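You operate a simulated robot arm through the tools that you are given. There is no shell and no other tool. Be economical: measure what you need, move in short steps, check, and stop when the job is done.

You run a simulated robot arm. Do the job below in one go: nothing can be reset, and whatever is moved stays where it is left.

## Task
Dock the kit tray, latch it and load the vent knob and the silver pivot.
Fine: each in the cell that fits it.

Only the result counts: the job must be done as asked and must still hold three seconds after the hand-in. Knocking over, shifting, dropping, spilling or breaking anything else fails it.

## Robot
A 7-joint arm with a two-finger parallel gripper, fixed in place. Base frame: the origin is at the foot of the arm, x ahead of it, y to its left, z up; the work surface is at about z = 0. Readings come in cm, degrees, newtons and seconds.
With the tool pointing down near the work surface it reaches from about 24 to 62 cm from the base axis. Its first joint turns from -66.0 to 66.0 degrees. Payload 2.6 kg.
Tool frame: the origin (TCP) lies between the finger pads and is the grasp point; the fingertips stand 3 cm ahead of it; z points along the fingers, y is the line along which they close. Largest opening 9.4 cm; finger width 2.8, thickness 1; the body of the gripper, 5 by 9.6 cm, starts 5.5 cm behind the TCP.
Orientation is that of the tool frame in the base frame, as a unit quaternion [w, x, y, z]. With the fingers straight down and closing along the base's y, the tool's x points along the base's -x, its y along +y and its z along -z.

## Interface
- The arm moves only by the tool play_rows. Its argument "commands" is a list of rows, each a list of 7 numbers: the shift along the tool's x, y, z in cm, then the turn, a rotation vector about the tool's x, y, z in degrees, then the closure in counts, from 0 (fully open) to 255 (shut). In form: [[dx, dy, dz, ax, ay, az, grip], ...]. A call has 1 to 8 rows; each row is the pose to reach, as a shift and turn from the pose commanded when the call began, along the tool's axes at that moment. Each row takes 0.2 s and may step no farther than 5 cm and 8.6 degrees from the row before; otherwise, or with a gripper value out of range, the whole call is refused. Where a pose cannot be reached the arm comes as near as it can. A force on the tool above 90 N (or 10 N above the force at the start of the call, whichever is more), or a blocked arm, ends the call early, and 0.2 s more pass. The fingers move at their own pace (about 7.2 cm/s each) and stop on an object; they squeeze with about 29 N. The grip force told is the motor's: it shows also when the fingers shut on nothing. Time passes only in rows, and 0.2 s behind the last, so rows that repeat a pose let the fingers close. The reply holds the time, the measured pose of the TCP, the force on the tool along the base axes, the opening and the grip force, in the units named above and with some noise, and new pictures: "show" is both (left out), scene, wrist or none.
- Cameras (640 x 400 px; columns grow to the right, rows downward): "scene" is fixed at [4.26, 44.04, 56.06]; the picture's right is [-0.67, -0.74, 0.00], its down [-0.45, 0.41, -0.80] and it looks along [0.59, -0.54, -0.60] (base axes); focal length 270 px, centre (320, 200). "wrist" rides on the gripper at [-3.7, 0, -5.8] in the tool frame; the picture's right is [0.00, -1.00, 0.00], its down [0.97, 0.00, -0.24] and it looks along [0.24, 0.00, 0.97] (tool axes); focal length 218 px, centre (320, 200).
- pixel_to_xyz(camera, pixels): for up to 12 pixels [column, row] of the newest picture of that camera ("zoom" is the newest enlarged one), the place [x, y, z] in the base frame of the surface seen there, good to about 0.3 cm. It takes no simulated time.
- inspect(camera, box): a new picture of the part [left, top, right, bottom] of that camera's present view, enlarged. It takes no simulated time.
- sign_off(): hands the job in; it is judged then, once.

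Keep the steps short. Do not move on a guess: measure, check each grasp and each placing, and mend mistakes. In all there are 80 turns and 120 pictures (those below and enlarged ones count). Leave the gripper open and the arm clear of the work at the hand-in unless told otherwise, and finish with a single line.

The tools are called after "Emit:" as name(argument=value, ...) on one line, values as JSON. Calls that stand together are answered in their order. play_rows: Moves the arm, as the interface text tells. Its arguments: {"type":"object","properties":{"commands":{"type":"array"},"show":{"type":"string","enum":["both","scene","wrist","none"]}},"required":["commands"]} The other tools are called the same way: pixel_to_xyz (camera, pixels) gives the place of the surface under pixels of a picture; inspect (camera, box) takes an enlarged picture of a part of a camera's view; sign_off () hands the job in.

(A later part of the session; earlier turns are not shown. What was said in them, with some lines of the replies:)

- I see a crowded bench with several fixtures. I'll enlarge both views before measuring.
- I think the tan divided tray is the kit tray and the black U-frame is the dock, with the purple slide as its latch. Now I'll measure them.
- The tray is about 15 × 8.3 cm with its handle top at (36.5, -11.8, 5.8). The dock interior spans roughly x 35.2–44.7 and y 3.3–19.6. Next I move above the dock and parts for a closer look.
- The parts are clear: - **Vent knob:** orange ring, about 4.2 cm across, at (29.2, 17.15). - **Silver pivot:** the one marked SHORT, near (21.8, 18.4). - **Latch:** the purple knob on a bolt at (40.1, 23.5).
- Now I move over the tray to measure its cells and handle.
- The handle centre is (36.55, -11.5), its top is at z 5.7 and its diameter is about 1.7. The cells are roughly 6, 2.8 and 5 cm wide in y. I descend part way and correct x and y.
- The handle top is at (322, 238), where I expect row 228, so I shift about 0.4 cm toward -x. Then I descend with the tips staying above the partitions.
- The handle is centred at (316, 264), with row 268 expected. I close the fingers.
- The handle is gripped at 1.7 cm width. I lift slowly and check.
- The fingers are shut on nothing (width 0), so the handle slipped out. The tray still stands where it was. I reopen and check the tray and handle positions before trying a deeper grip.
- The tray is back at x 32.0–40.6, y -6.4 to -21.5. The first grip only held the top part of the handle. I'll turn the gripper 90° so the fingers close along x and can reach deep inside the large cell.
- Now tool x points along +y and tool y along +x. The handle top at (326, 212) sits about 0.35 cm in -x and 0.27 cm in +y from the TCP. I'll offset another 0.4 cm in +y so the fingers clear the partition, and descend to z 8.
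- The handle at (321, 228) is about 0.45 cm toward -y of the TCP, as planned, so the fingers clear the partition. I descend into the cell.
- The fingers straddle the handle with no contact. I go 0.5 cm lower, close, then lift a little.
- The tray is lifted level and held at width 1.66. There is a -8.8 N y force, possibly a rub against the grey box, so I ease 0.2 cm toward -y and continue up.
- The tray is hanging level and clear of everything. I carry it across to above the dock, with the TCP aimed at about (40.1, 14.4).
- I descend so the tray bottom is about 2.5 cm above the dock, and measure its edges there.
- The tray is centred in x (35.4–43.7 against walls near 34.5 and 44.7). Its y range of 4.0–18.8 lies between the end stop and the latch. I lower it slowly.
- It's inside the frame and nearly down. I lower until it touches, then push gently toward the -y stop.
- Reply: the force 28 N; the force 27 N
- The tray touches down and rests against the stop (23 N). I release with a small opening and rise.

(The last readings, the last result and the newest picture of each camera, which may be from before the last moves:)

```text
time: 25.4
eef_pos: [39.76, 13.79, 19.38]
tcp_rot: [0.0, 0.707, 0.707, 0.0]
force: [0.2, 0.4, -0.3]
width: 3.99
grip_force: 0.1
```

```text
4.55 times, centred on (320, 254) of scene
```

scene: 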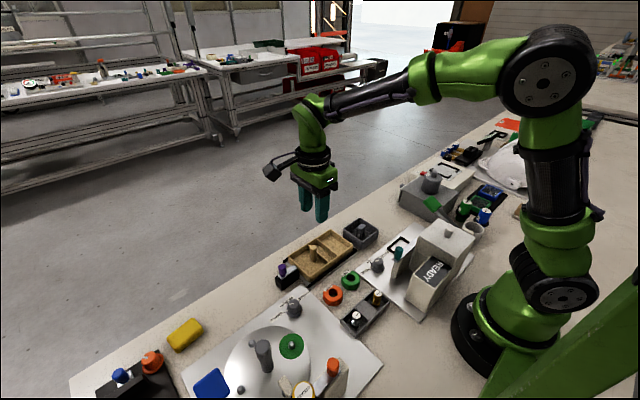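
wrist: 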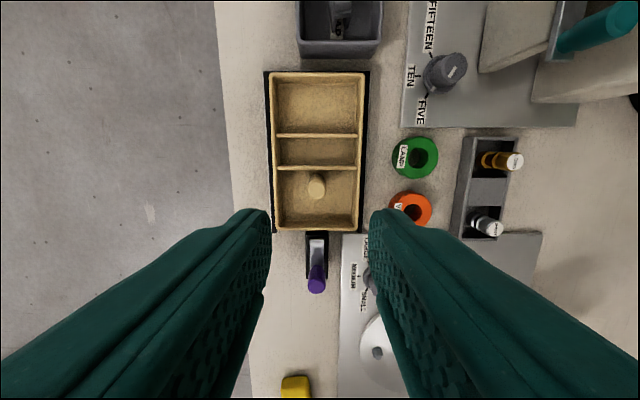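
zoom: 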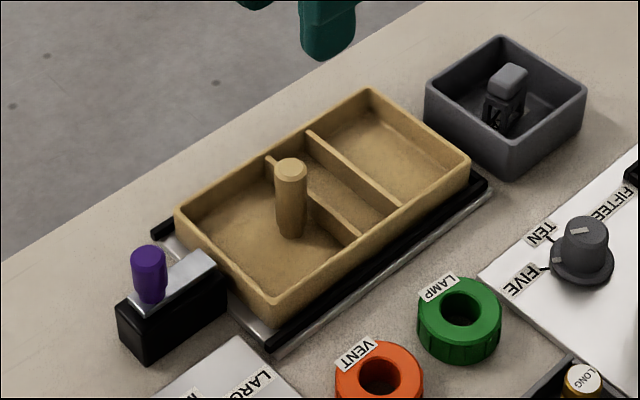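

The tray is docked. Next is the latch, so I measure the purple knob at (317, 286).

Emit:
pixel_to_xyz(camera="wrist", pixels=[[317, 286], [317, 270], [317, 250], [317, 233], [317, 224], [308, 240], [326, 240]])

Emit:
inspect(camera="wrist", box=[260, 60, 380, 300])

Emit:
inspect(camera="scene", box=[265, 250, 321, 295])

```text
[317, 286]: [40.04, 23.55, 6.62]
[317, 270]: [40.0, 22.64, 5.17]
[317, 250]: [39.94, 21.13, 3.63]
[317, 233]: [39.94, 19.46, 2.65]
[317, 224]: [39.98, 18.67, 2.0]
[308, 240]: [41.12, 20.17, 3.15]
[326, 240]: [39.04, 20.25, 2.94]
```

```text
1.67 times, centred on (320, 180) of wrist
```

zoom: 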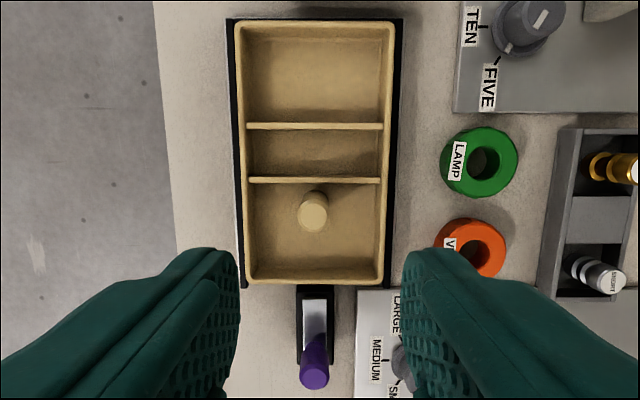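

```text
8.89 times, centred on (293, 272) of scene
```

zoom: 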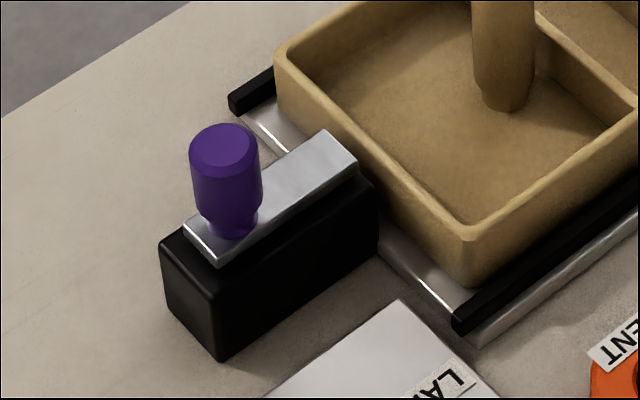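

The silver bolt sits on the housing and the purple knob is centred near (40.0, 23.2). I move above it with the fingers open 4 cm.

Emit:
play_rows(commands=[[4.5, 0.2, 1, 0, 0, 0, 146], [9, 0.25, 2, 0, 0, 0, 146], [9.4, 0.25, 6, 0, 0, 0, 146], [9.4, 0.25, 8.5, 0, 0, 0, 146], [9.4, 0.25, 8.5, 0, 0, 0, 146]], show="wrist")

```text
time: 26.6
eef_pos: [40.2, 23.11, 10.56]
tcp_rot: [0.0, 0.707, 0.707, 0.0]
force: [0.5, 0.0, 1.1]
width: 4.03
grip_force: 0.0
```

wrist: 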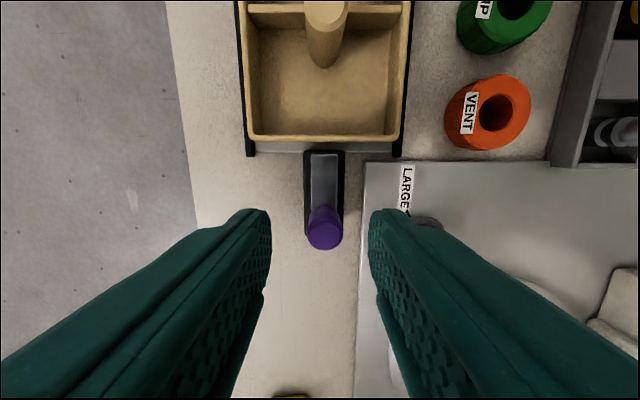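

Emit:
play_rows(commands=[[0.2, -0.15, 1.7, 0, 0, 0, 146], [0.2, -0.15, 3.4, 0, 0, 0, 146], [0.2, -0.15, 3.4, 0, 0, 0, 255], [0.2, -0.15, 3.4, 0, 0, 0, 255], [0.2, -0.15, 3.4, 0, 0, 0, 255]], show="both")

Emit:
inspect(camera="scene", box=[255, 225, 351, 300])

```text
time: 27.8
eef_pos: [40.22, 23.23, 7.4]
tcp_rot: [0.001, 0.707, 0.707, 0.0]
force: [7.6, 0.0, -3.4]
width: 1.6
grip_force: 44.8
```

scene: 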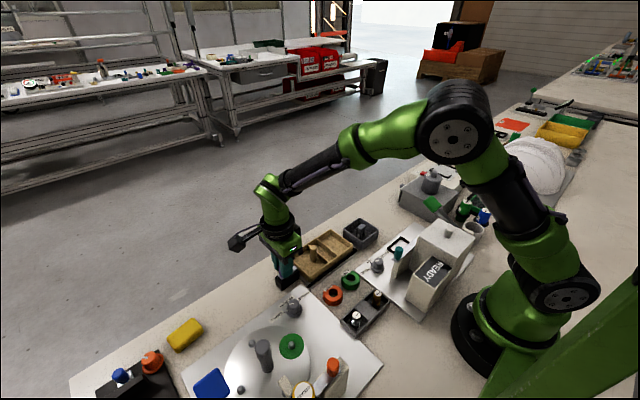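
wrist: 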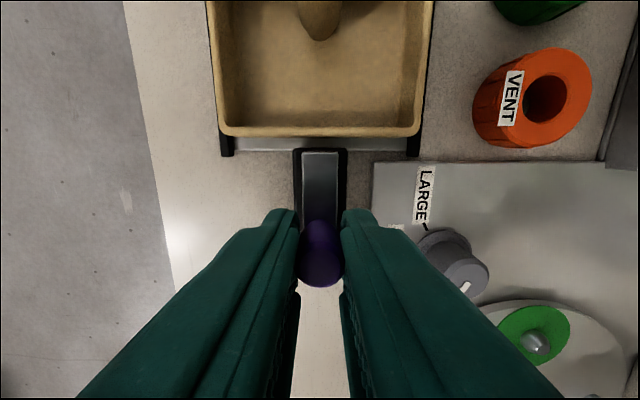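

```text
5.33 times, centred on (303, 262) of scene
```

zoom: 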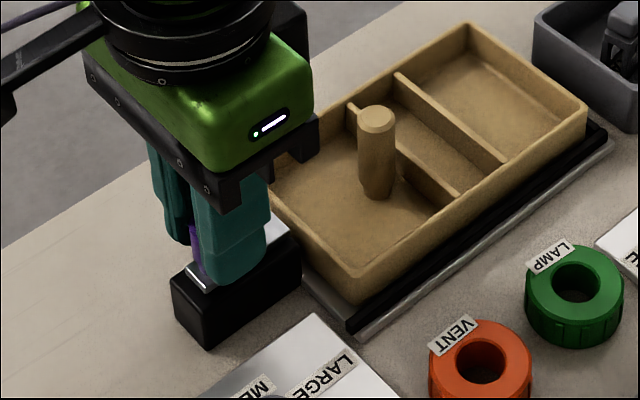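

The purple knob is gripped at 1.6 cm. I drag it toward the tray (-y) in small steps.

Emit:
play_rows(commands=[[-0.5, 0, 0, 0, 0, 0, 255], [-1.0, 0, 0, 0, 0, 0, 255], [-1.5, 0, 0, 0, 0, 0, 255], [-1.5, 0, 0, 0, 0, 0, 255]], show="wrist")

```text
time: 28.8
eef_pos: [39.99, 21.77, 7.29]
tcp_rot: [0.002, 0.707, 0.707, 0.0]
force: [17.8, 5.8, -21.0]
width: 1.64
grip_force: 44.9
```

wrist: 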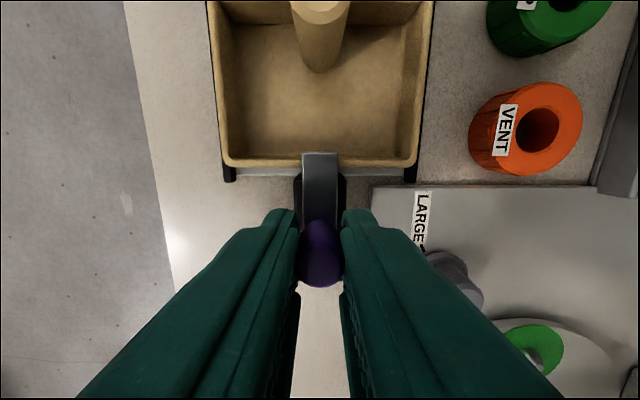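

The bolt slides along with the gripper and now reaches over the tray's edge. I continue to the end stop.

Emit:
play_rows(commands=[[-0.4, 0, 0, 0, 0, 0, 255], [-0.8, 0, 0, 0, 0, 0, 255], [-1.2, 0, 0, 0, 0, 0, 255], [-1.5, 0, 0, 0, 0, 0, 255], [-1.5, 0, 0, 0, 0, 0, 255]], show="wrist")

```text
time: 30.0
eef_pos: [40.03, 21.11, 7.53]
tcp_rot: [-0.004, 0.706, 0.709, 0.006]
force: [12.6, 37.5, 3.9]
width: 1.63
grip_force: 44.4
```

wrist: 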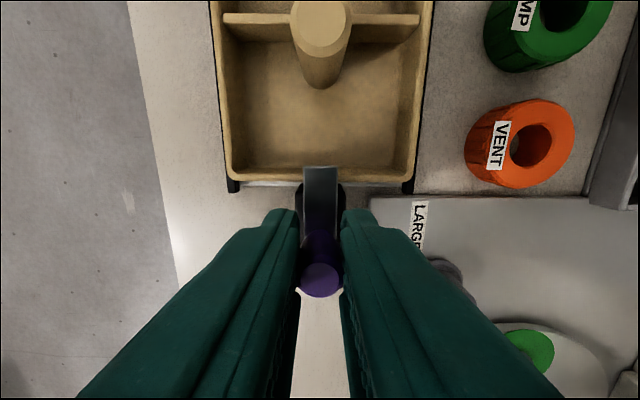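

The bolt is at its end (37 N resisting, about 2 cm of travel). I relax, open and rise to check.

Emit:
play_rows(commands=[[0.7, 0, 0, 0, 0, 0, 255], [0.8, 0, 0, 0, 0, 0, 146], [0.8, 0, 0, 0, 0, 0, 146], [0.8, 0, -2, 0, 0, 0, 146], [0.8, 0, -5, 0, 0, 0, 146], [0.8, 0, -9, 0, 0, 0, 146], [0.8, 0, -9, 0, 0, 0, 146]], show="both")

Emit:
inspect(camera="scene", box=[265, 220, 361, 295])

Emit:
pixel_to_xyz(camera="wrist", pixels=[[320, 222], [320, 240]])

```text
time: 31.6
eef_pos: [39.69, 21.27, 16.59]
tcp_rot: [0.0, 0.707, 0.708, 0.0]
force: [0.2, -0.2, -0.4]
width: 4.01
grip_force: 0.1
```

scene: 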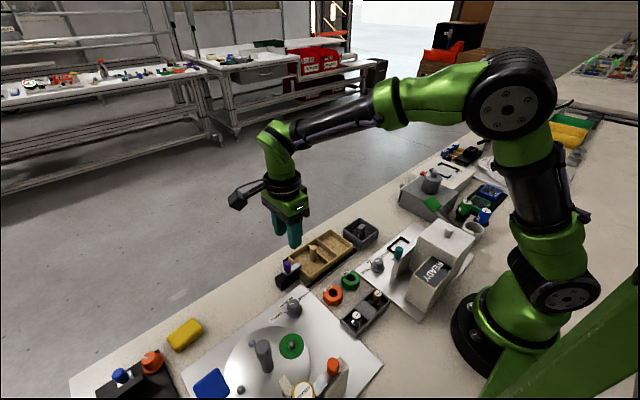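
wrist: 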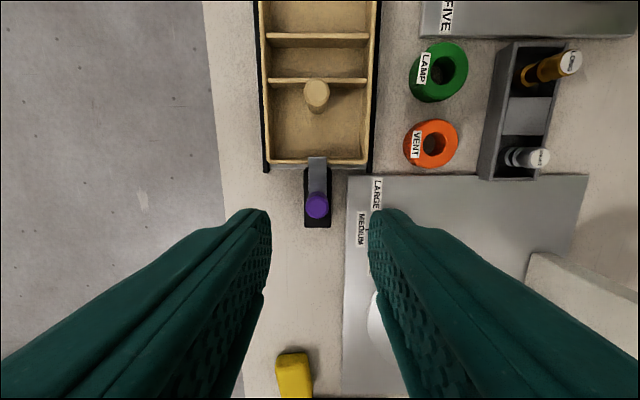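

```text
5.33 times, centred on (313, 258) of scene
```

zoom: 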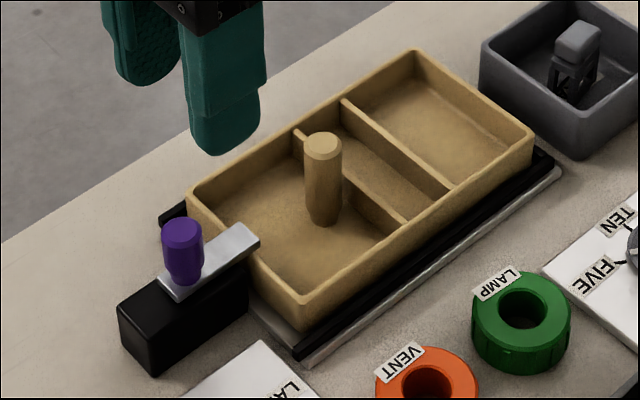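

```text
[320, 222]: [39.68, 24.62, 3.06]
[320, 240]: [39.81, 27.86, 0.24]
```

The bolt now covers the tray wall, so the tray is latched. Next is the vent knob at around (29.2, 17.2). I move above it, keeping the closing direction along x.

Emit:
play_rows(commands=[[-1.5, -4, 0, 0, 0, 0, 100], [-3, -8, 0, 0, 0, 0, 60], [-4.1, -10.4, 2, 0, 0, 0, 60], [-4.1, -10.4, 5, 0, 0, 0, 60], [-4.1, -10.4, 5, 0, 0, 0, 60]], show="wrist")

Emit:
inspect(camera="wrist", box=[240, 120, 400, 320])

```text
time: 32.8
eef_pos: [29.49, 17.13, 11.59]
tcp_rot: [0.0, 0.707, 0.707, 0.0]
force: [0.1, -0.5, 0.1]
width: 7.21
grip_force: 0.0
```

wrist: 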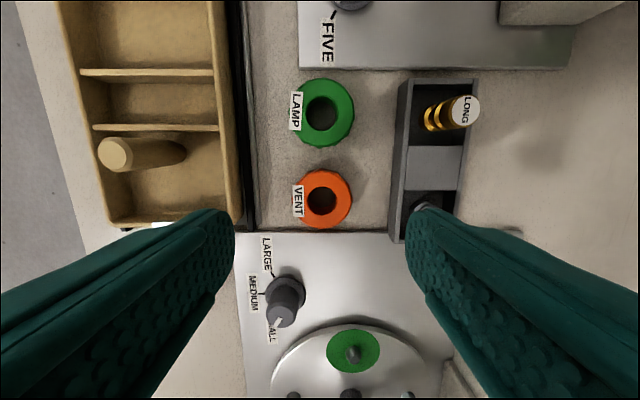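

```text
2.00 times, centred on (320, 220) of wrist
```

zoom: 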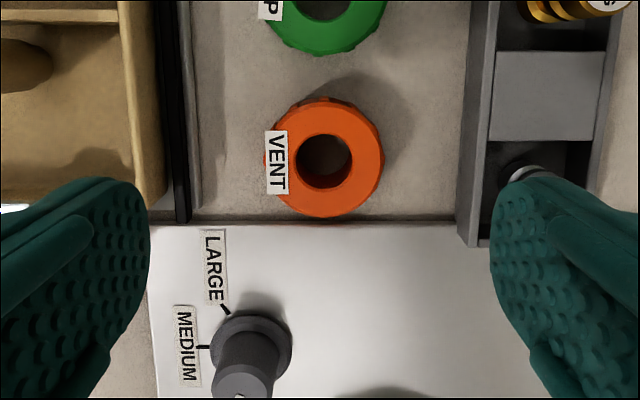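

The knob is centred at (323, 199). I narrow to 5.8 cm, shift 0.2 cm in -x and descend.

Emit:
play_rows(commands=[[0, -0.2, 2, 0, 0, 0, 98], [0, -0.2, 4, 0, 0, 0, 98], [0, -0.2, 6, 0, 0, 0, 98], [0, -0.2, 6, 0, 0, 0, 98]], show="wrist")

```text
time: 33.8
eef_pos: [29.28, 17.21, 5.59]
tcp_rot: [0.0, 0.707, 0.707, 0.0]
force: [-0.5, 0.3, 0.1]
width: 5.81
grip_force: 0.1
```

wrist: 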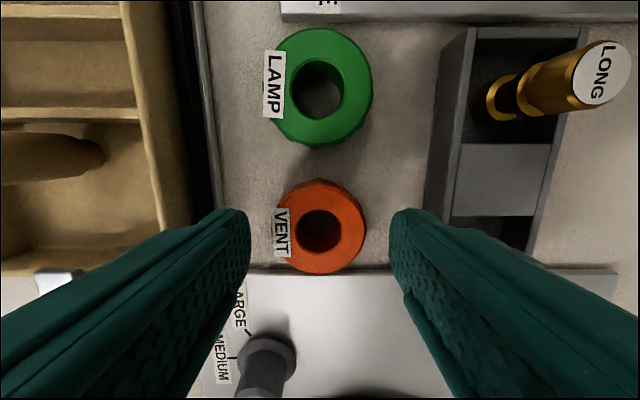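

Emit:
play_rows(commands=[[0, 0, 1.1, 0, 0, 0, 98], [0, 0, 2.1, 0, 0, 0, 98], [0, 0, 2.1, 0, 0, 0, 255], [0, 0, 2.1, 0, 0, 0, 255], [0, 0, 2.1, 0, 0, 0, 255], [0, 0, 1.5, 0, 0, 0, 255], [0, 0, 0, 0, 0, 0, 255], [0, 0, -1, 0, 0, 0, 255]], show="both")

Emit:
inspect(camera="scene", box=[285, 240, 401, 330])

```text
time: 35.6
eef_pos: [29.38, 17.0, 6.39]
tcp_rot: [0.0, 0.707, 0.707, 0.001]
force: [-0.3, 0.5, 0.2]
width: 4.15
grip_force: 29.3
```

scene: 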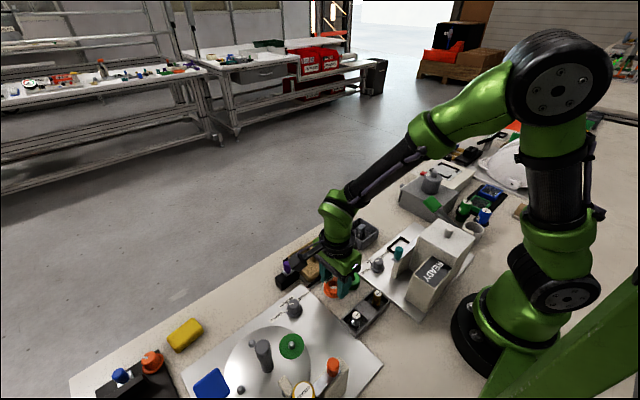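
wrist: 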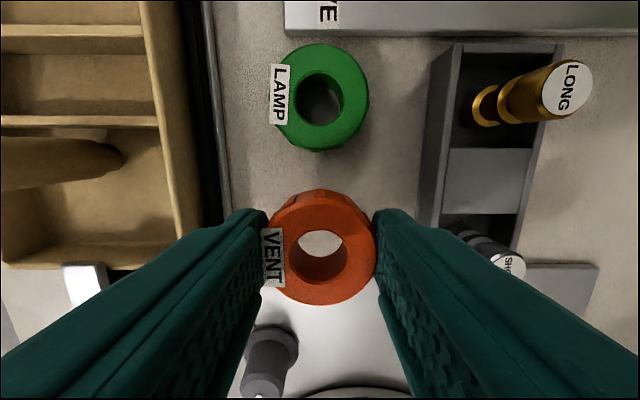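

```text
4.44 times, centred on (343, 285) of scene
```

zoom: 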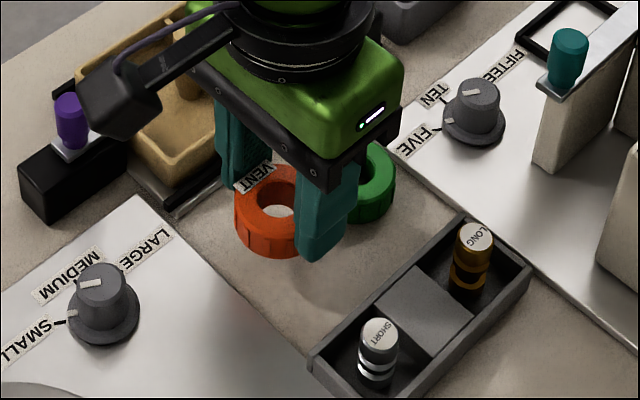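

The vent knob is held at 4.15 cm and lifted. I raise it and carry it over the far (-y) cell, near (40.0, 6.3).

Emit:
play_rows(commands=[[0, 0, -3.5, 0, 0, 0, 255], [0, 0, -7, 0, 0, 0, 255], [-2.5, 2.5, -7, 0, 0, 0, 255], [-5.3, 5.2, -7, 0, 0, 0, 255], [-8, 8, -7, 0, 0, 0, 255], [-10.7, 10.6, -7, 0, 0, 0, 255], [-10.7, 10.6, -7, 0, 0, 0, 255]], show="wrist")

```text
time: 37.2
eef_pos: [39.91, 6.47, 13.11]
tcp_rot: [0.0, 0.707, 0.707, 0.0]
force: [-0.5, -0.6, -0.6]
width: 4.17
grip_force: 29.5
```

wrist: 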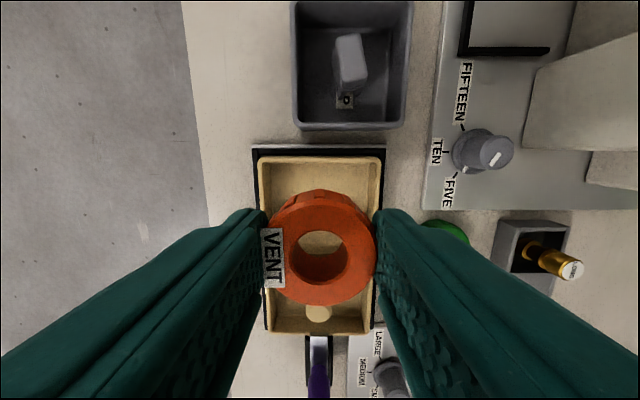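

The tray is centred at column 320 and its far edge is at y≈3.5, so the cell centre is at about 6.3. I shift -0.15 and descend to just above the tray to check.

Emit:
play_rows(commands=[[-0.15, 0, 2, 0, 0, 0, 255], [-0.15, 0, 4, 0, 0, 0, 255], [-0.15, 0, 5.2, 0, 0, 0, 255], [-0.15, 0, 5.2, 0, 0, 0, 255]], show="both")

Emit:
inspect(camera="scene", box=[275, 210, 391, 300])

```text
time: 38.2
eef_pos: [40.09, 6.35, 8.08]
tcp_rot: [-0.001, 0.707, 0.707, 0.0]
force: [0.0, -0.1, 0.3]
width: 4.16
grip_force: 28.8
```

scene: 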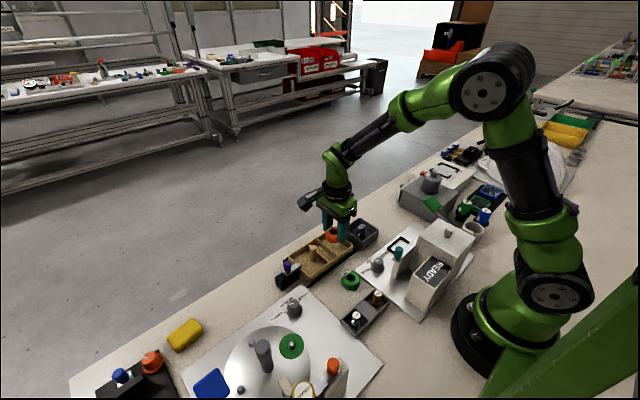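
wrist: 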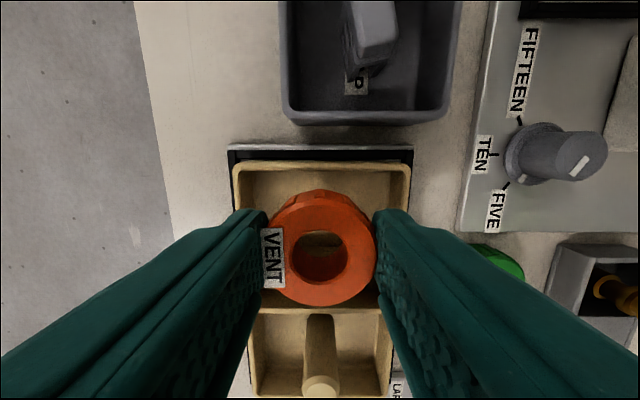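

```text
4.44 times, centred on (333, 255) of scene
```

zoom: 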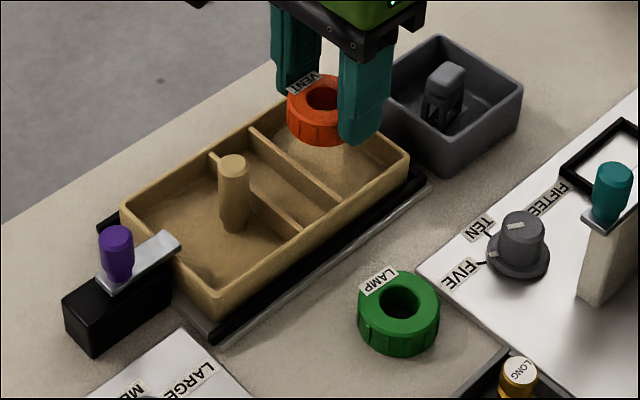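

From the tray edges in this picture, the cell centre is about 0.2 cm toward -y of the TCP. I correct that and lower with care.

Emit:
play_rows(commands=[[-0.2, 0, 0, 0, 0, 0, 255], [-0.2, 0, 1.0, 0, 0, 0, 255], [-0.2, 0, 1.8, 0, 0, 0, 255], [-0.2, 0, 1.8, 0, 0, 0, 255]], show="both")

Emit:
inspect(camera="scene", box=[285, 210, 381, 285])

```text
time: 39.2
eef_pos: [40.13, 6.02, 6.48]
tcp_rot: [0.0, 0.707, 0.708, 0.0]
force: [-1.5, 0.8, 0.3]
width: 4.14
grip_force: 28.8
```

scene: 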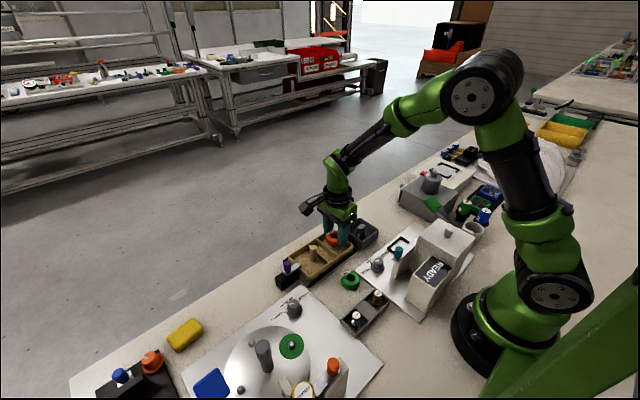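
wrist: 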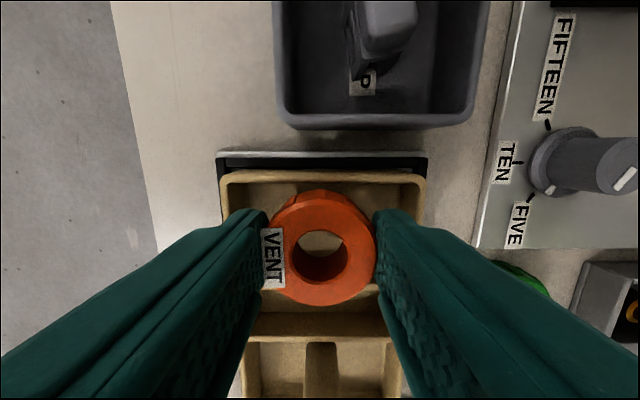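

```text
5.33 times, centred on (333, 248) of scene
```

zoom: 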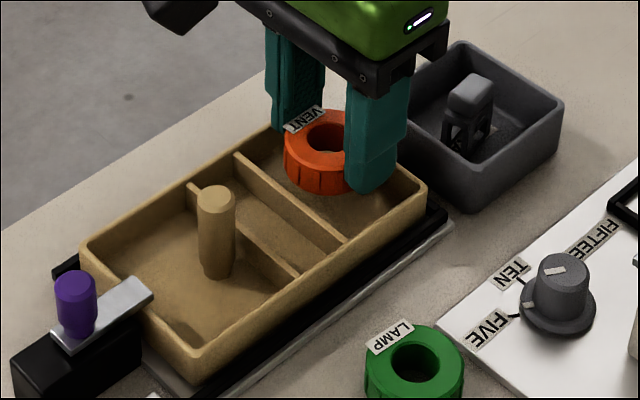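

I want a better look at the partitions around the knob before lowering.

Emit:
inspect(camera="wrist", box=[210, 140, 430, 400])

Emit:
pixel_to_xyz(camera="scene", pixels=[[331, 240], [339, 248], [320, 246], [364, 245], [350, 255]])

```text
1.54 times, centred on (320, 270) of wrist
```

zoom: 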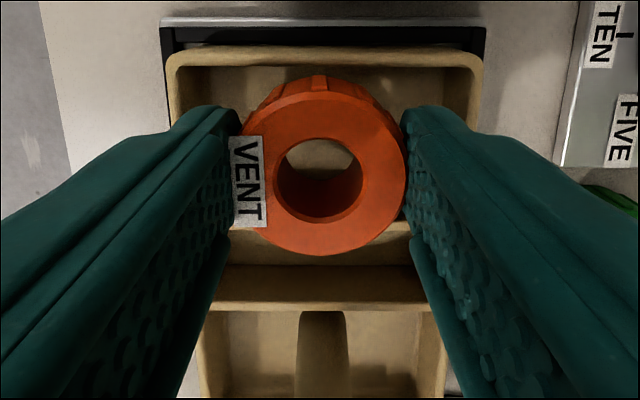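

```text
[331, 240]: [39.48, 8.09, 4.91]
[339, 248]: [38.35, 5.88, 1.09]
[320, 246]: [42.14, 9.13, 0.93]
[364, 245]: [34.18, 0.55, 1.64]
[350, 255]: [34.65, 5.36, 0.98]
```

Edges relative to the TCP are: rim -2.5, P2 +3.0, P1 +5.9. That puts the cell centre at about +0.2 to +0.3, so I shift +0.25 back and lower to the floor.

Emit:
play_rows(commands=[[0.25, 0, 0, 0, 0, 0, 255], [0.25, 0, 0.6, 0, 0, 0, 255], [0.25, 0, 1.2, 0, 0, 0, 255], [0.25, 0, 1.6, 0, 0, 0, 255], [0.25, 0, 1.6, 0, 0, 0, 255]], show="wrist")

Emit:
inspect(camera="scene", box=[285, 210, 381, 285])

```text
time: 40.4
eef_pos: [40.04, 6.43, 4.99]
tcp_rot: [-0.001, 0.706, 0.708, 0.0]
force: [-0.4, -0.2, 0.4]
width: 4.15
grip_force: 29.4
```

wrist: 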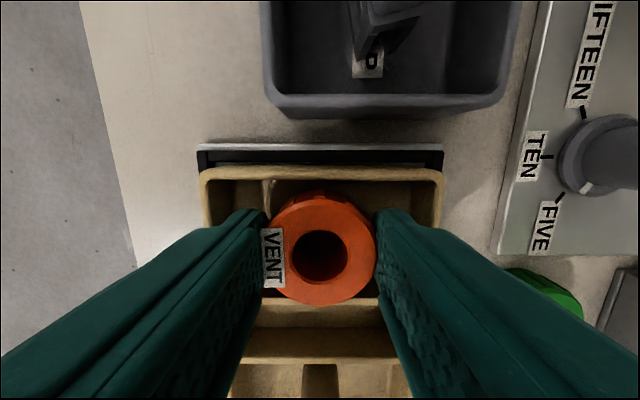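

```text
5.33 times, centred on (333, 248) of scene
```

zoom: 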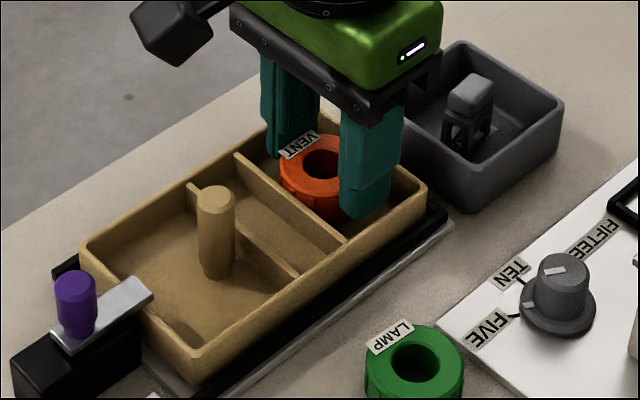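

The knob is inside the cell with no force. I lower to contact, release to 5.3 cm and rise.

Emit:
play_rows(commands=[[0, 0, 0.2, 0, 0, 0, 255], [0, 0, 0.35, 0, 0, 0, 255], [0, 0, 0.35, 0, 0, 0, 111], [0, 0, 0.35, 0, 0, 0, 111], [0, 0, -1.5, 0, 0, 0, 111], [0, 0, -5, 0, 0, 0, 111], [0, 0, -9, 0, 0, 0, 111], [0, 0, -9, 0, 0, 0, 111]], show="both")

Emit:
inspect(camera="scene", box=[265, 210, 381, 300])

```text
time: 42.2
eef_pos: [40.03, 6.3, 13.82]
tcp_rot: [0.001, 0.707, 0.707, 0.0]
force: [-0.2, 0.1, -0.3]
width: 5.33
grip_force: 0.1
```

scene: 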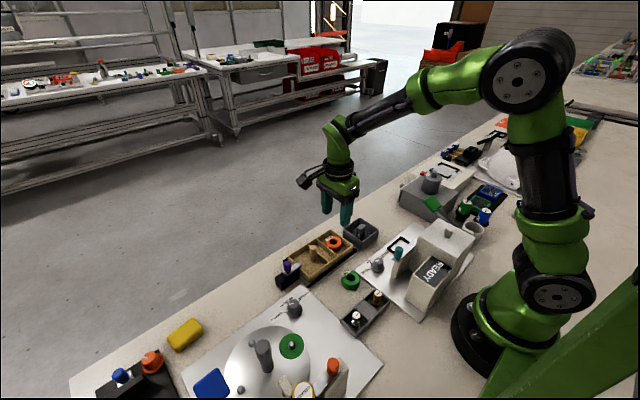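
wrist: 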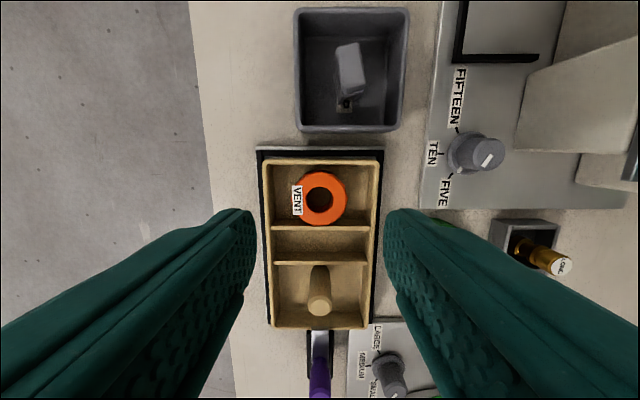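

```text
4.44 times, centred on (323, 255) of scene
```

zoom: 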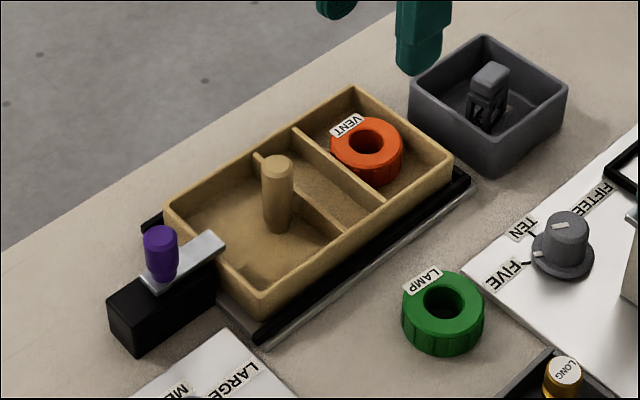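

The vent knob sits flat in the far cell. Now I go for the silver pivot, moving above (21.8, 18.3).

Emit:
play_rows(commands=[[2.4, -3.6, 0, 0, 0, 0, 146], [4.8, -7.2, 0, 0, 0, 0, 146], [7.2, -10.9, 0, 0, 0, 0, 146], [9.6, -14.5, 0, 0, 0, 0, 146], [12, -18.1, 0, 0, 0, 0, 146], [12, -18.1, 0, 0, 0, 0, 146]], show="both")

Emit:
inspect(camera="wrist", box=[240, 120, 400, 320])

```text
time: 43.6
eef_pos: [21.76, 18.17, 13.8]
tcp_rot: [0.0, 0.707, 0.707, 0.0]
force: [-0.1, -0.3, 0.6]
width: 4.01
grip_force: 0.0
```

scene: 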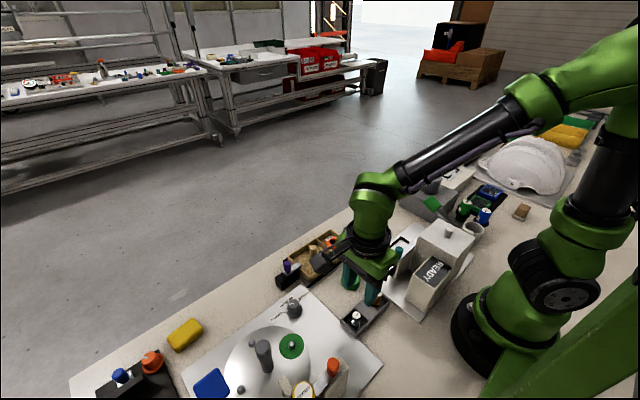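
wrist: 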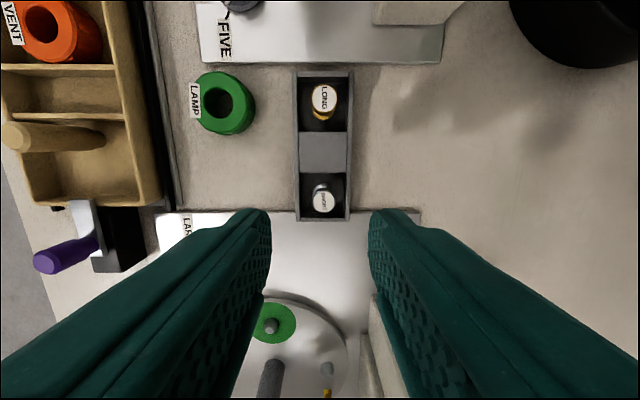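

```text
2.00 times, centred on (320, 220) of wrist
```

zoom: 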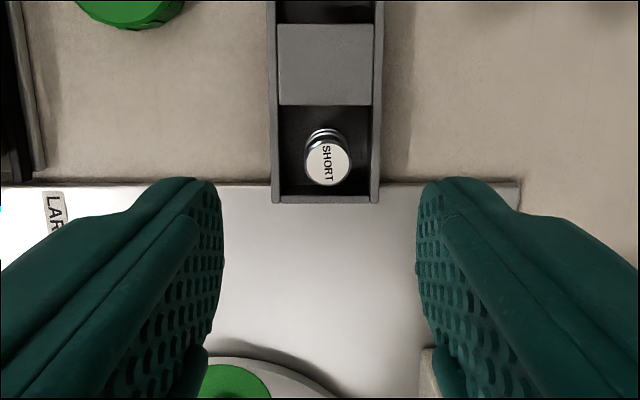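

The pivot top at (323, 202) is 0.3 cm in +y and 0.25 cm in -x from the TCP. I correct and descend part way.

Emit:
play_rows(commands=[[0.3, -0.25, 2.5, 0, 0, 0, 146], [0.3, -0.25, 5.3, 0, 0, 0, 146], [0.3, -0.25, 5.3, 0, 0, 0, 146]], show="wrist")

Emit:
pixel_to_xyz(camera="wrist", pixels=[[320, 222], [320, 217], [322, 227]])

```text
time: 44.4
eef_pos: [21.63, 18.42, 8.51]
tcp_rot: [0.001, 0.707, 0.707, 0.0]
force: [-0.2, 0.0, 0.2]
width: 4.0
grip_force: 0.0
```

wrist: 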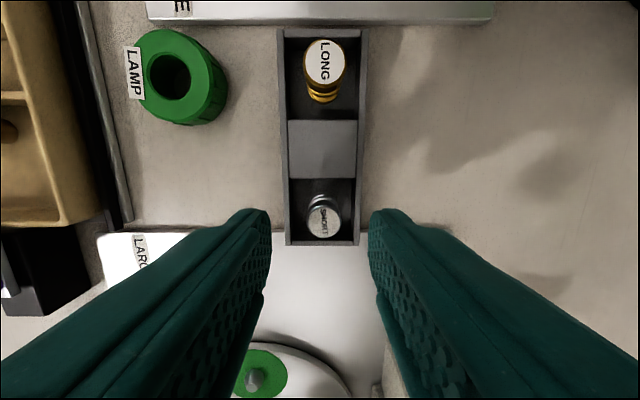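

```text
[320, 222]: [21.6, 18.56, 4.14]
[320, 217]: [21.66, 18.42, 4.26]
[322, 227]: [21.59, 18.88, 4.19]
```

Top at (324, 223), z 4.2, aligned. I shift 0.15 cm in -x, descend so the tips are at z≈2.6 (just above the holder walls), grip and lift slightly.

Emit:
play_rows(commands=[[0, -0.15, 1.5, 0, 0, 0, 146], [0, -0.15, 2.9, 0, 0, 0, 146], [0, -0.15, 2.9, 0, 0, 0, 255], [0, -0.15, 2.9, 0, 0, 0, 255], [0, -0.15, 2.9, 0, 0, 0, 255], [0, -0.15, 2.9, 0, 0, 0, 255], [0, -0.15, 2.4, 0, 0, 0, 255], [0, -0.15, 1.9, 0, 0, 0, 255]], show="wrist")

Emit:
inspect(camera="scene", box=[310, 250, 426, 340])

```text
time: 46.2
eef_pos: [21.55, 18.46, 6.6]
tcp_rot: [0.0, 0.707, 0.707, 0.0]
force: [-0.2, -0.8, -0.9]
width: 1.64
grip_force: 28.8
```

wrist: 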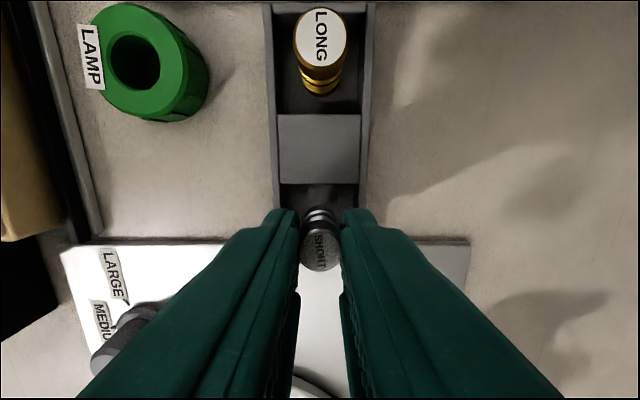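

```text
4.44 times, centred on (368, 295) of scene
```

zoom: 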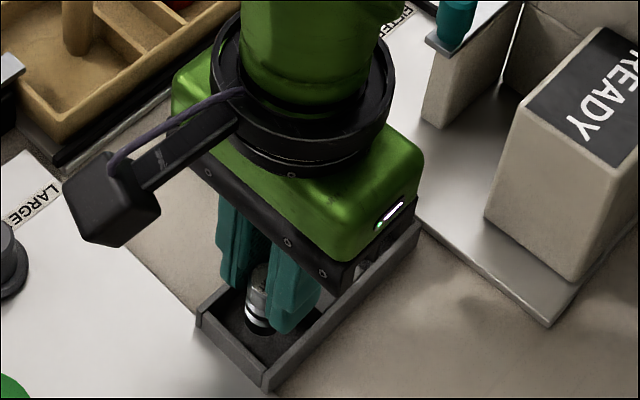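

The pivot is gripped at 1.64 cm and rising with the fingers. I lift further.

Emit:
play_rows(commands=[[0, 0, -1, 0, 0, 0, 255], [0, 0, -2.5, 0, 0, 0, 255], [0, 0, -4.5, 0, 0, 0, 255], [0, 0, -7, 0, 0, 0, 255], [0, 0, -7, 0, 0, 0, 255]], show="both")

Emit:
inspect(camera="scene", box=[310, 220, 426, 310])

```text
time: 47.4
eef_pos: [21.78, 18.67, 13.82]
tcp_rot: [0.0, 0.707, 0.707, -0.001]
force: [0.8, 0.6, -0.3]
width: 1.59
grip_force: 29.3
```

scene: 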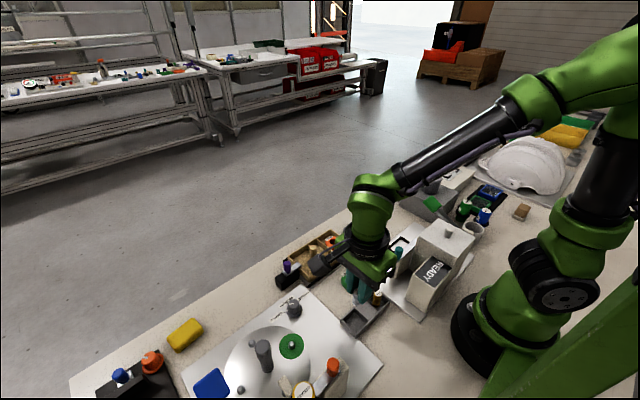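
wrist: 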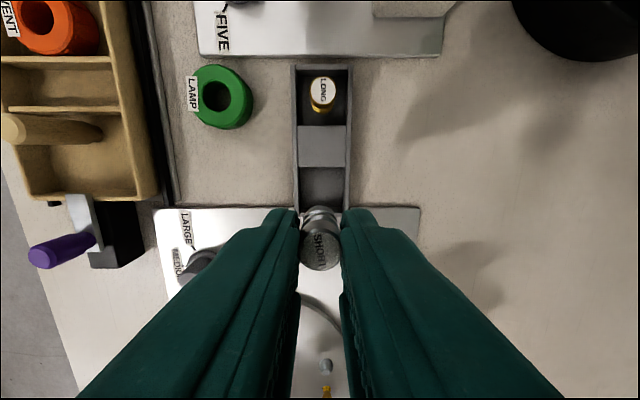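

```text
4.44 times, centred on (368, 265) of scene
```

zoom: 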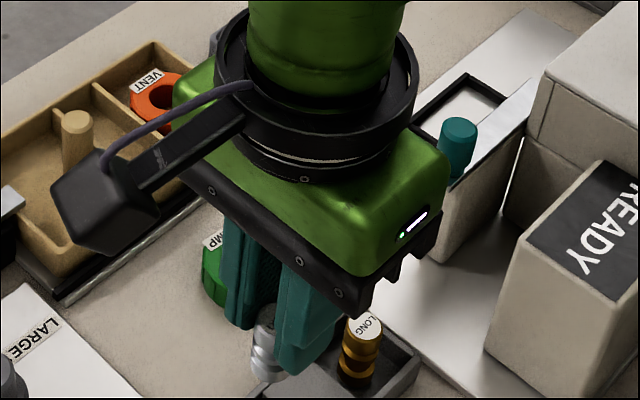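

The silver pivot is held securely. I carry it to above the middle cell, near (40.0, 10.5).

Emit:
play_rows(commands=[[-1.6, 3.7, 0, 0, 0, 0, 255], [-3.2, 7.4, 0, 0, 0, 0, 255], [-4.8, 11.1, 0, 0, 0, 0, 255], [-6.5, 14.8, 0, 0, 0, 0, 255], [-8.15, 18.45, 0, 0, 0, 0, 255], [-8.15, 18.45, 1.5, 0, 0, 0, 255], [-8.15, 18.45, 1.5, 0, 0, 0, 255]], show="wrist")

Emit:
inspect(camera="wrist", box=[240, 100, 400, 300])

Emit:
inspect(camera="scene", box=[265, 190, 381, 280])

```text
time: 49.0
eef_pos: [39.8, 10.5, 11.86]
tcp_rot: [-0.001, 0.707, 0.707, 0.0]
force: [0.1, -0.2, 0.3]
width: 1.63
grip_force: 29.0
```

wrist: 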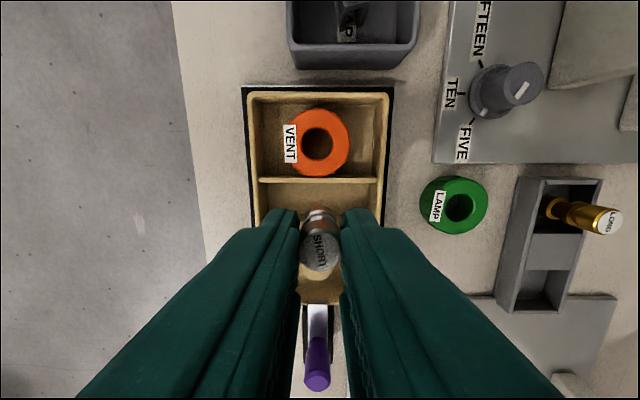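

```text
2.00 times, centred on (320, 200) of wrist
```

zoom: 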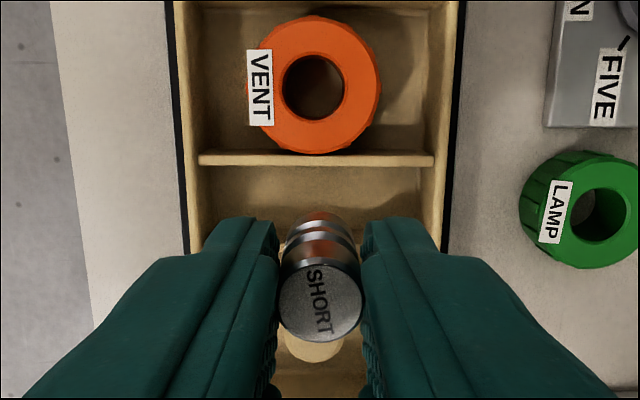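

```text
4.44 times, centred on (323, 235) of scene
```

zoom: 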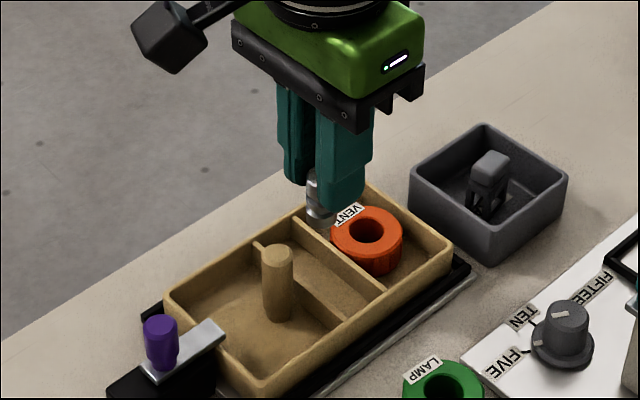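

P2 appears at row 178, i.e. 1.6 cm to -y of the TCP, so the pivot is centred in the middle cell and vertical. I lower it in steps.

Emit:
play_rows(commands=[[0, 0.1, 2, 0, 0, 0, 255], [0, 0.1, 3.5, 0, 0, 0, 255], [0, 0.1, 4.3, 0, 0, 0, 255], [0, 0.1, 4.3, 0, 0, 0, 255]], show="wrist")

Emit:
inspect(camera="scene", box=[285, 210, 381, 285])

```text
time: 50.0
eef_pos: [40.1, 10.55, 7.76]
tcp_rot: [0.0, 0.707, 0.707, 0.0]
force: [0.7, -0.2, -1.2]
width: 1.66
grip_force: 28.5
```

wrist: 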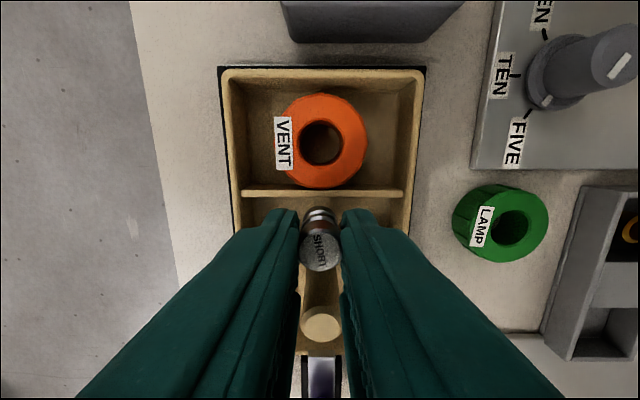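

```text
5.33 times, centred on (333, 248) of scene
```

zoom: 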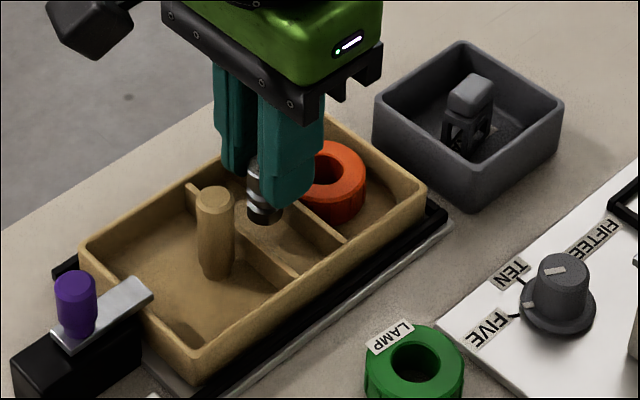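

Emit:
play_rows(commands=[[0.05, 0, 0.5, 0, 0, 0, 255], [0.05, 0, 0.9, 0, 0, 0, 255], [0.05, 0, 1.2, 0, 0, 0, 255], [0.05, 0, 1.2, 0, 0, 0, 255]], show="wrist")

Emit:
inspect(camera="scene", box=[285, 210, 381, 285])

```text
time: 51.0
eef_pos: [39.82, 10.54, 6.56]
tcp_rot: [-0.001, 0.707, 0.708, 0.001]
force: [0.1, -0.2, -0.3]
width: 1.64
grip_force: 28.9
```

wrist: 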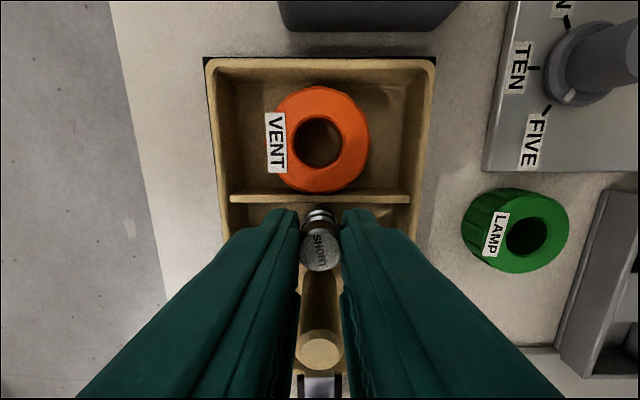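

```text
5.33 times, centred on (333, 248) of scene
```

zoom: 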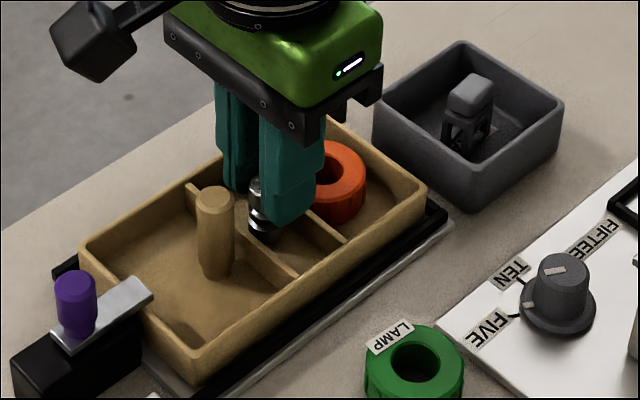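

No contact yet, and the tips are just above the partitions. I lower in small steps, watching the force.

Emit:
play_rows(commands=[[0, 0, 0.15, 0, 0, 0, 255], [0, 0, 0.25, 0, 0, 0, 255], [0, 0, 0.25, 0, 0, 0, 255]], show="none")

Emit:
inspect(camera="scene", box=[305, 220, 369, 270])

```text
time: 51.8
eef_pos: [39.89, 10.5, 6.37]
tcp_rot: [0.0, 0.707, 0.707, -0.001]
force: [-0.6, -0.2, -0.8]
width: 1.68
grip_force: 29.1
```

```text
8.00 times, centred on (337, 245) of scene
```

zoom: 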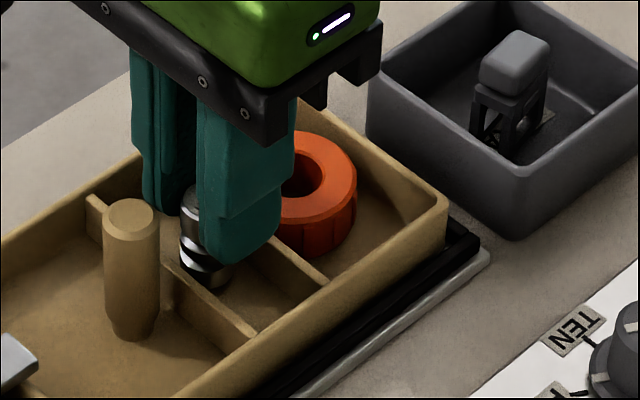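

Emit:
play_rows(commands=[[0, 0, 0.1, 0, 0, 0, 255], [0, 0, 0.2, 0, 0, 0, 255], [0, 0, 0.2, 0, 0, 0, 255]], show="none")

```text
time: 52.6
eef_pos: [39.93, 10.54, 6.35]
tcp_rot: [0.0, 0.706, 0.708, 0.002]
force: [-4.4, 0.9, 16.9]
width: 1.64
grip_force: 29.5
```

It made contact at the expected height, so the pivot is on the floor. I relax slightly, open and rise.

Emit:
play_rows(commands=[[0, 0, -0.12, 0, 0, 0, 255], [0, 0, -0.12, 0, 0, 0, 200], [0, 0, -0.12, 0, 0, 0, 170], [0, 0, -0.12, 0, 0, 0, 160], [0, 0, -2, 0, 0, 0, 160], [0, 0, -5, 0, 0, 0, 160], [0, 0, -9, 0, 0, 0, 160], [0, 0, -12, 0, 0, 0, 100]], show="both")

Emit:
inspect(camera="scene", box=[275, 220, 371, 295])

Emit:
inspect(camera="wrist", box=[240, 100, 400, 300])

```text
time: 54.4
eef_pos: [40.09, 10.16, 18.37]
tcp_rot: [0.0, 0.707, 0.707, 0.0]
force: [0.0, 0.2, 0.6]
width: 5.71
grip_force: 0.1
```

scene: 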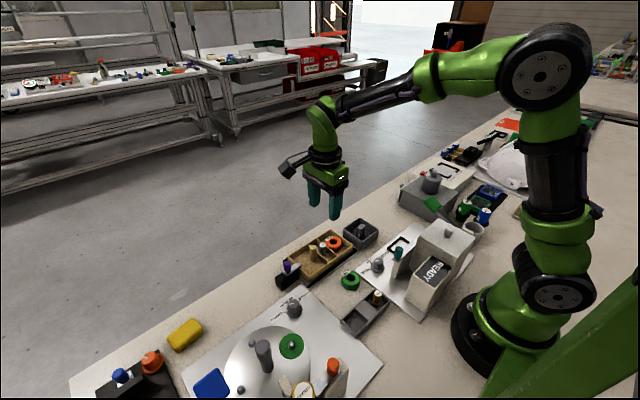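
wrist: 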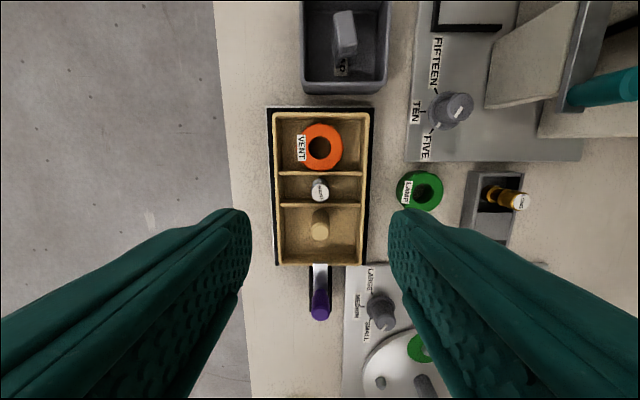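

```text
5.33 times, centred on (323, 258) of scene
```

zoom: 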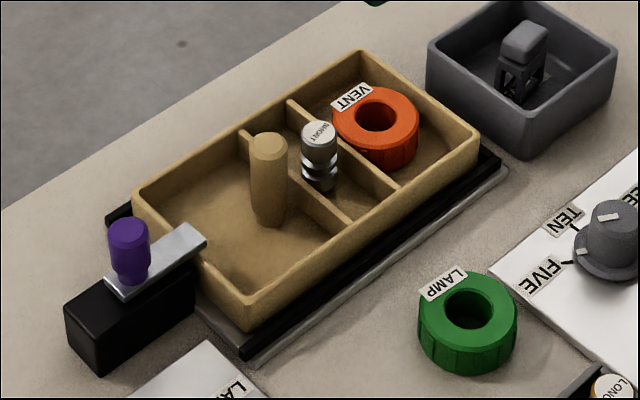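

```text
2.00 times, centred on (320, 200) of wrist
```

zoom: 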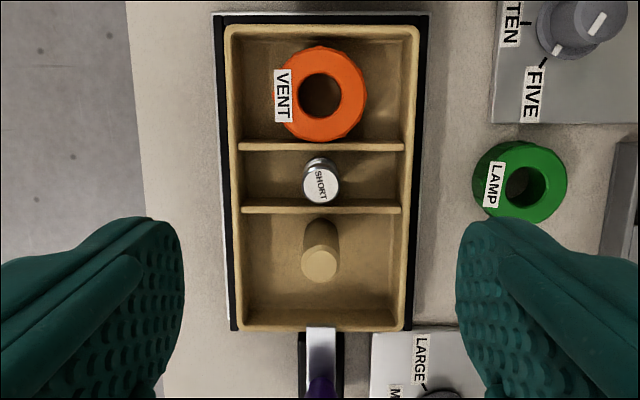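

Both parts sit in their cells and the bolt covers the tray edge. The grey box, lamp knob and gold pivot are where they were. I open the gripper fully and rise clear.

Emit:
play_rows(commands=[[0, 0, -4, 0, 0, 0, 0], [0, 0, -8, 0, 0, 0, 0], [0, 0, -11, 0, 0, 0, 0], [0, 0, -11, 0, 0, 0, 0]], show="scene")

Emit:
inspect(camera="scene", box=[255, 200, 401, 300])

```text
time: 55.4
eef_pos: [40.02, 10.41, 29.25]
tcp_rot: [0.0, 0.707, 0.707, 0.0]
force: [-0.4, 1.0, 0.7]
width: 9.38
grip_force: 0.1
```

scene: 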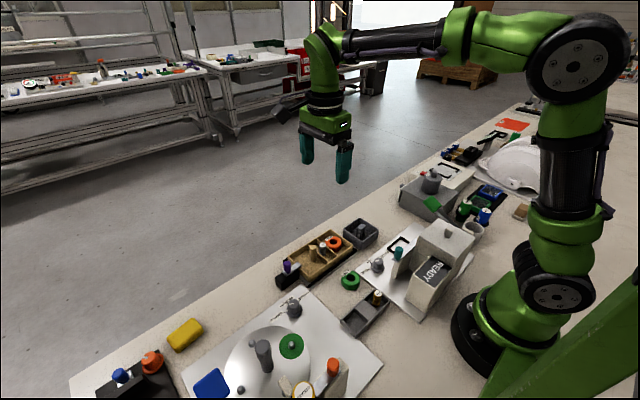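

```text
4.00 times, centred on (328, 250) of scene
```

zoom: 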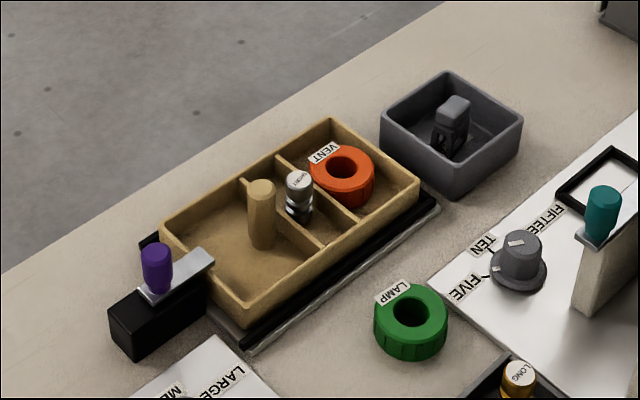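

Everything is stable, the gripper is open and the arm is clear, so I hand in.

Emit:
sign_off()

```text
The job is handed in.
```

The kit tray is docked and latched, with the vent knob in the -y end cell and the silver pivot in the middle cell.
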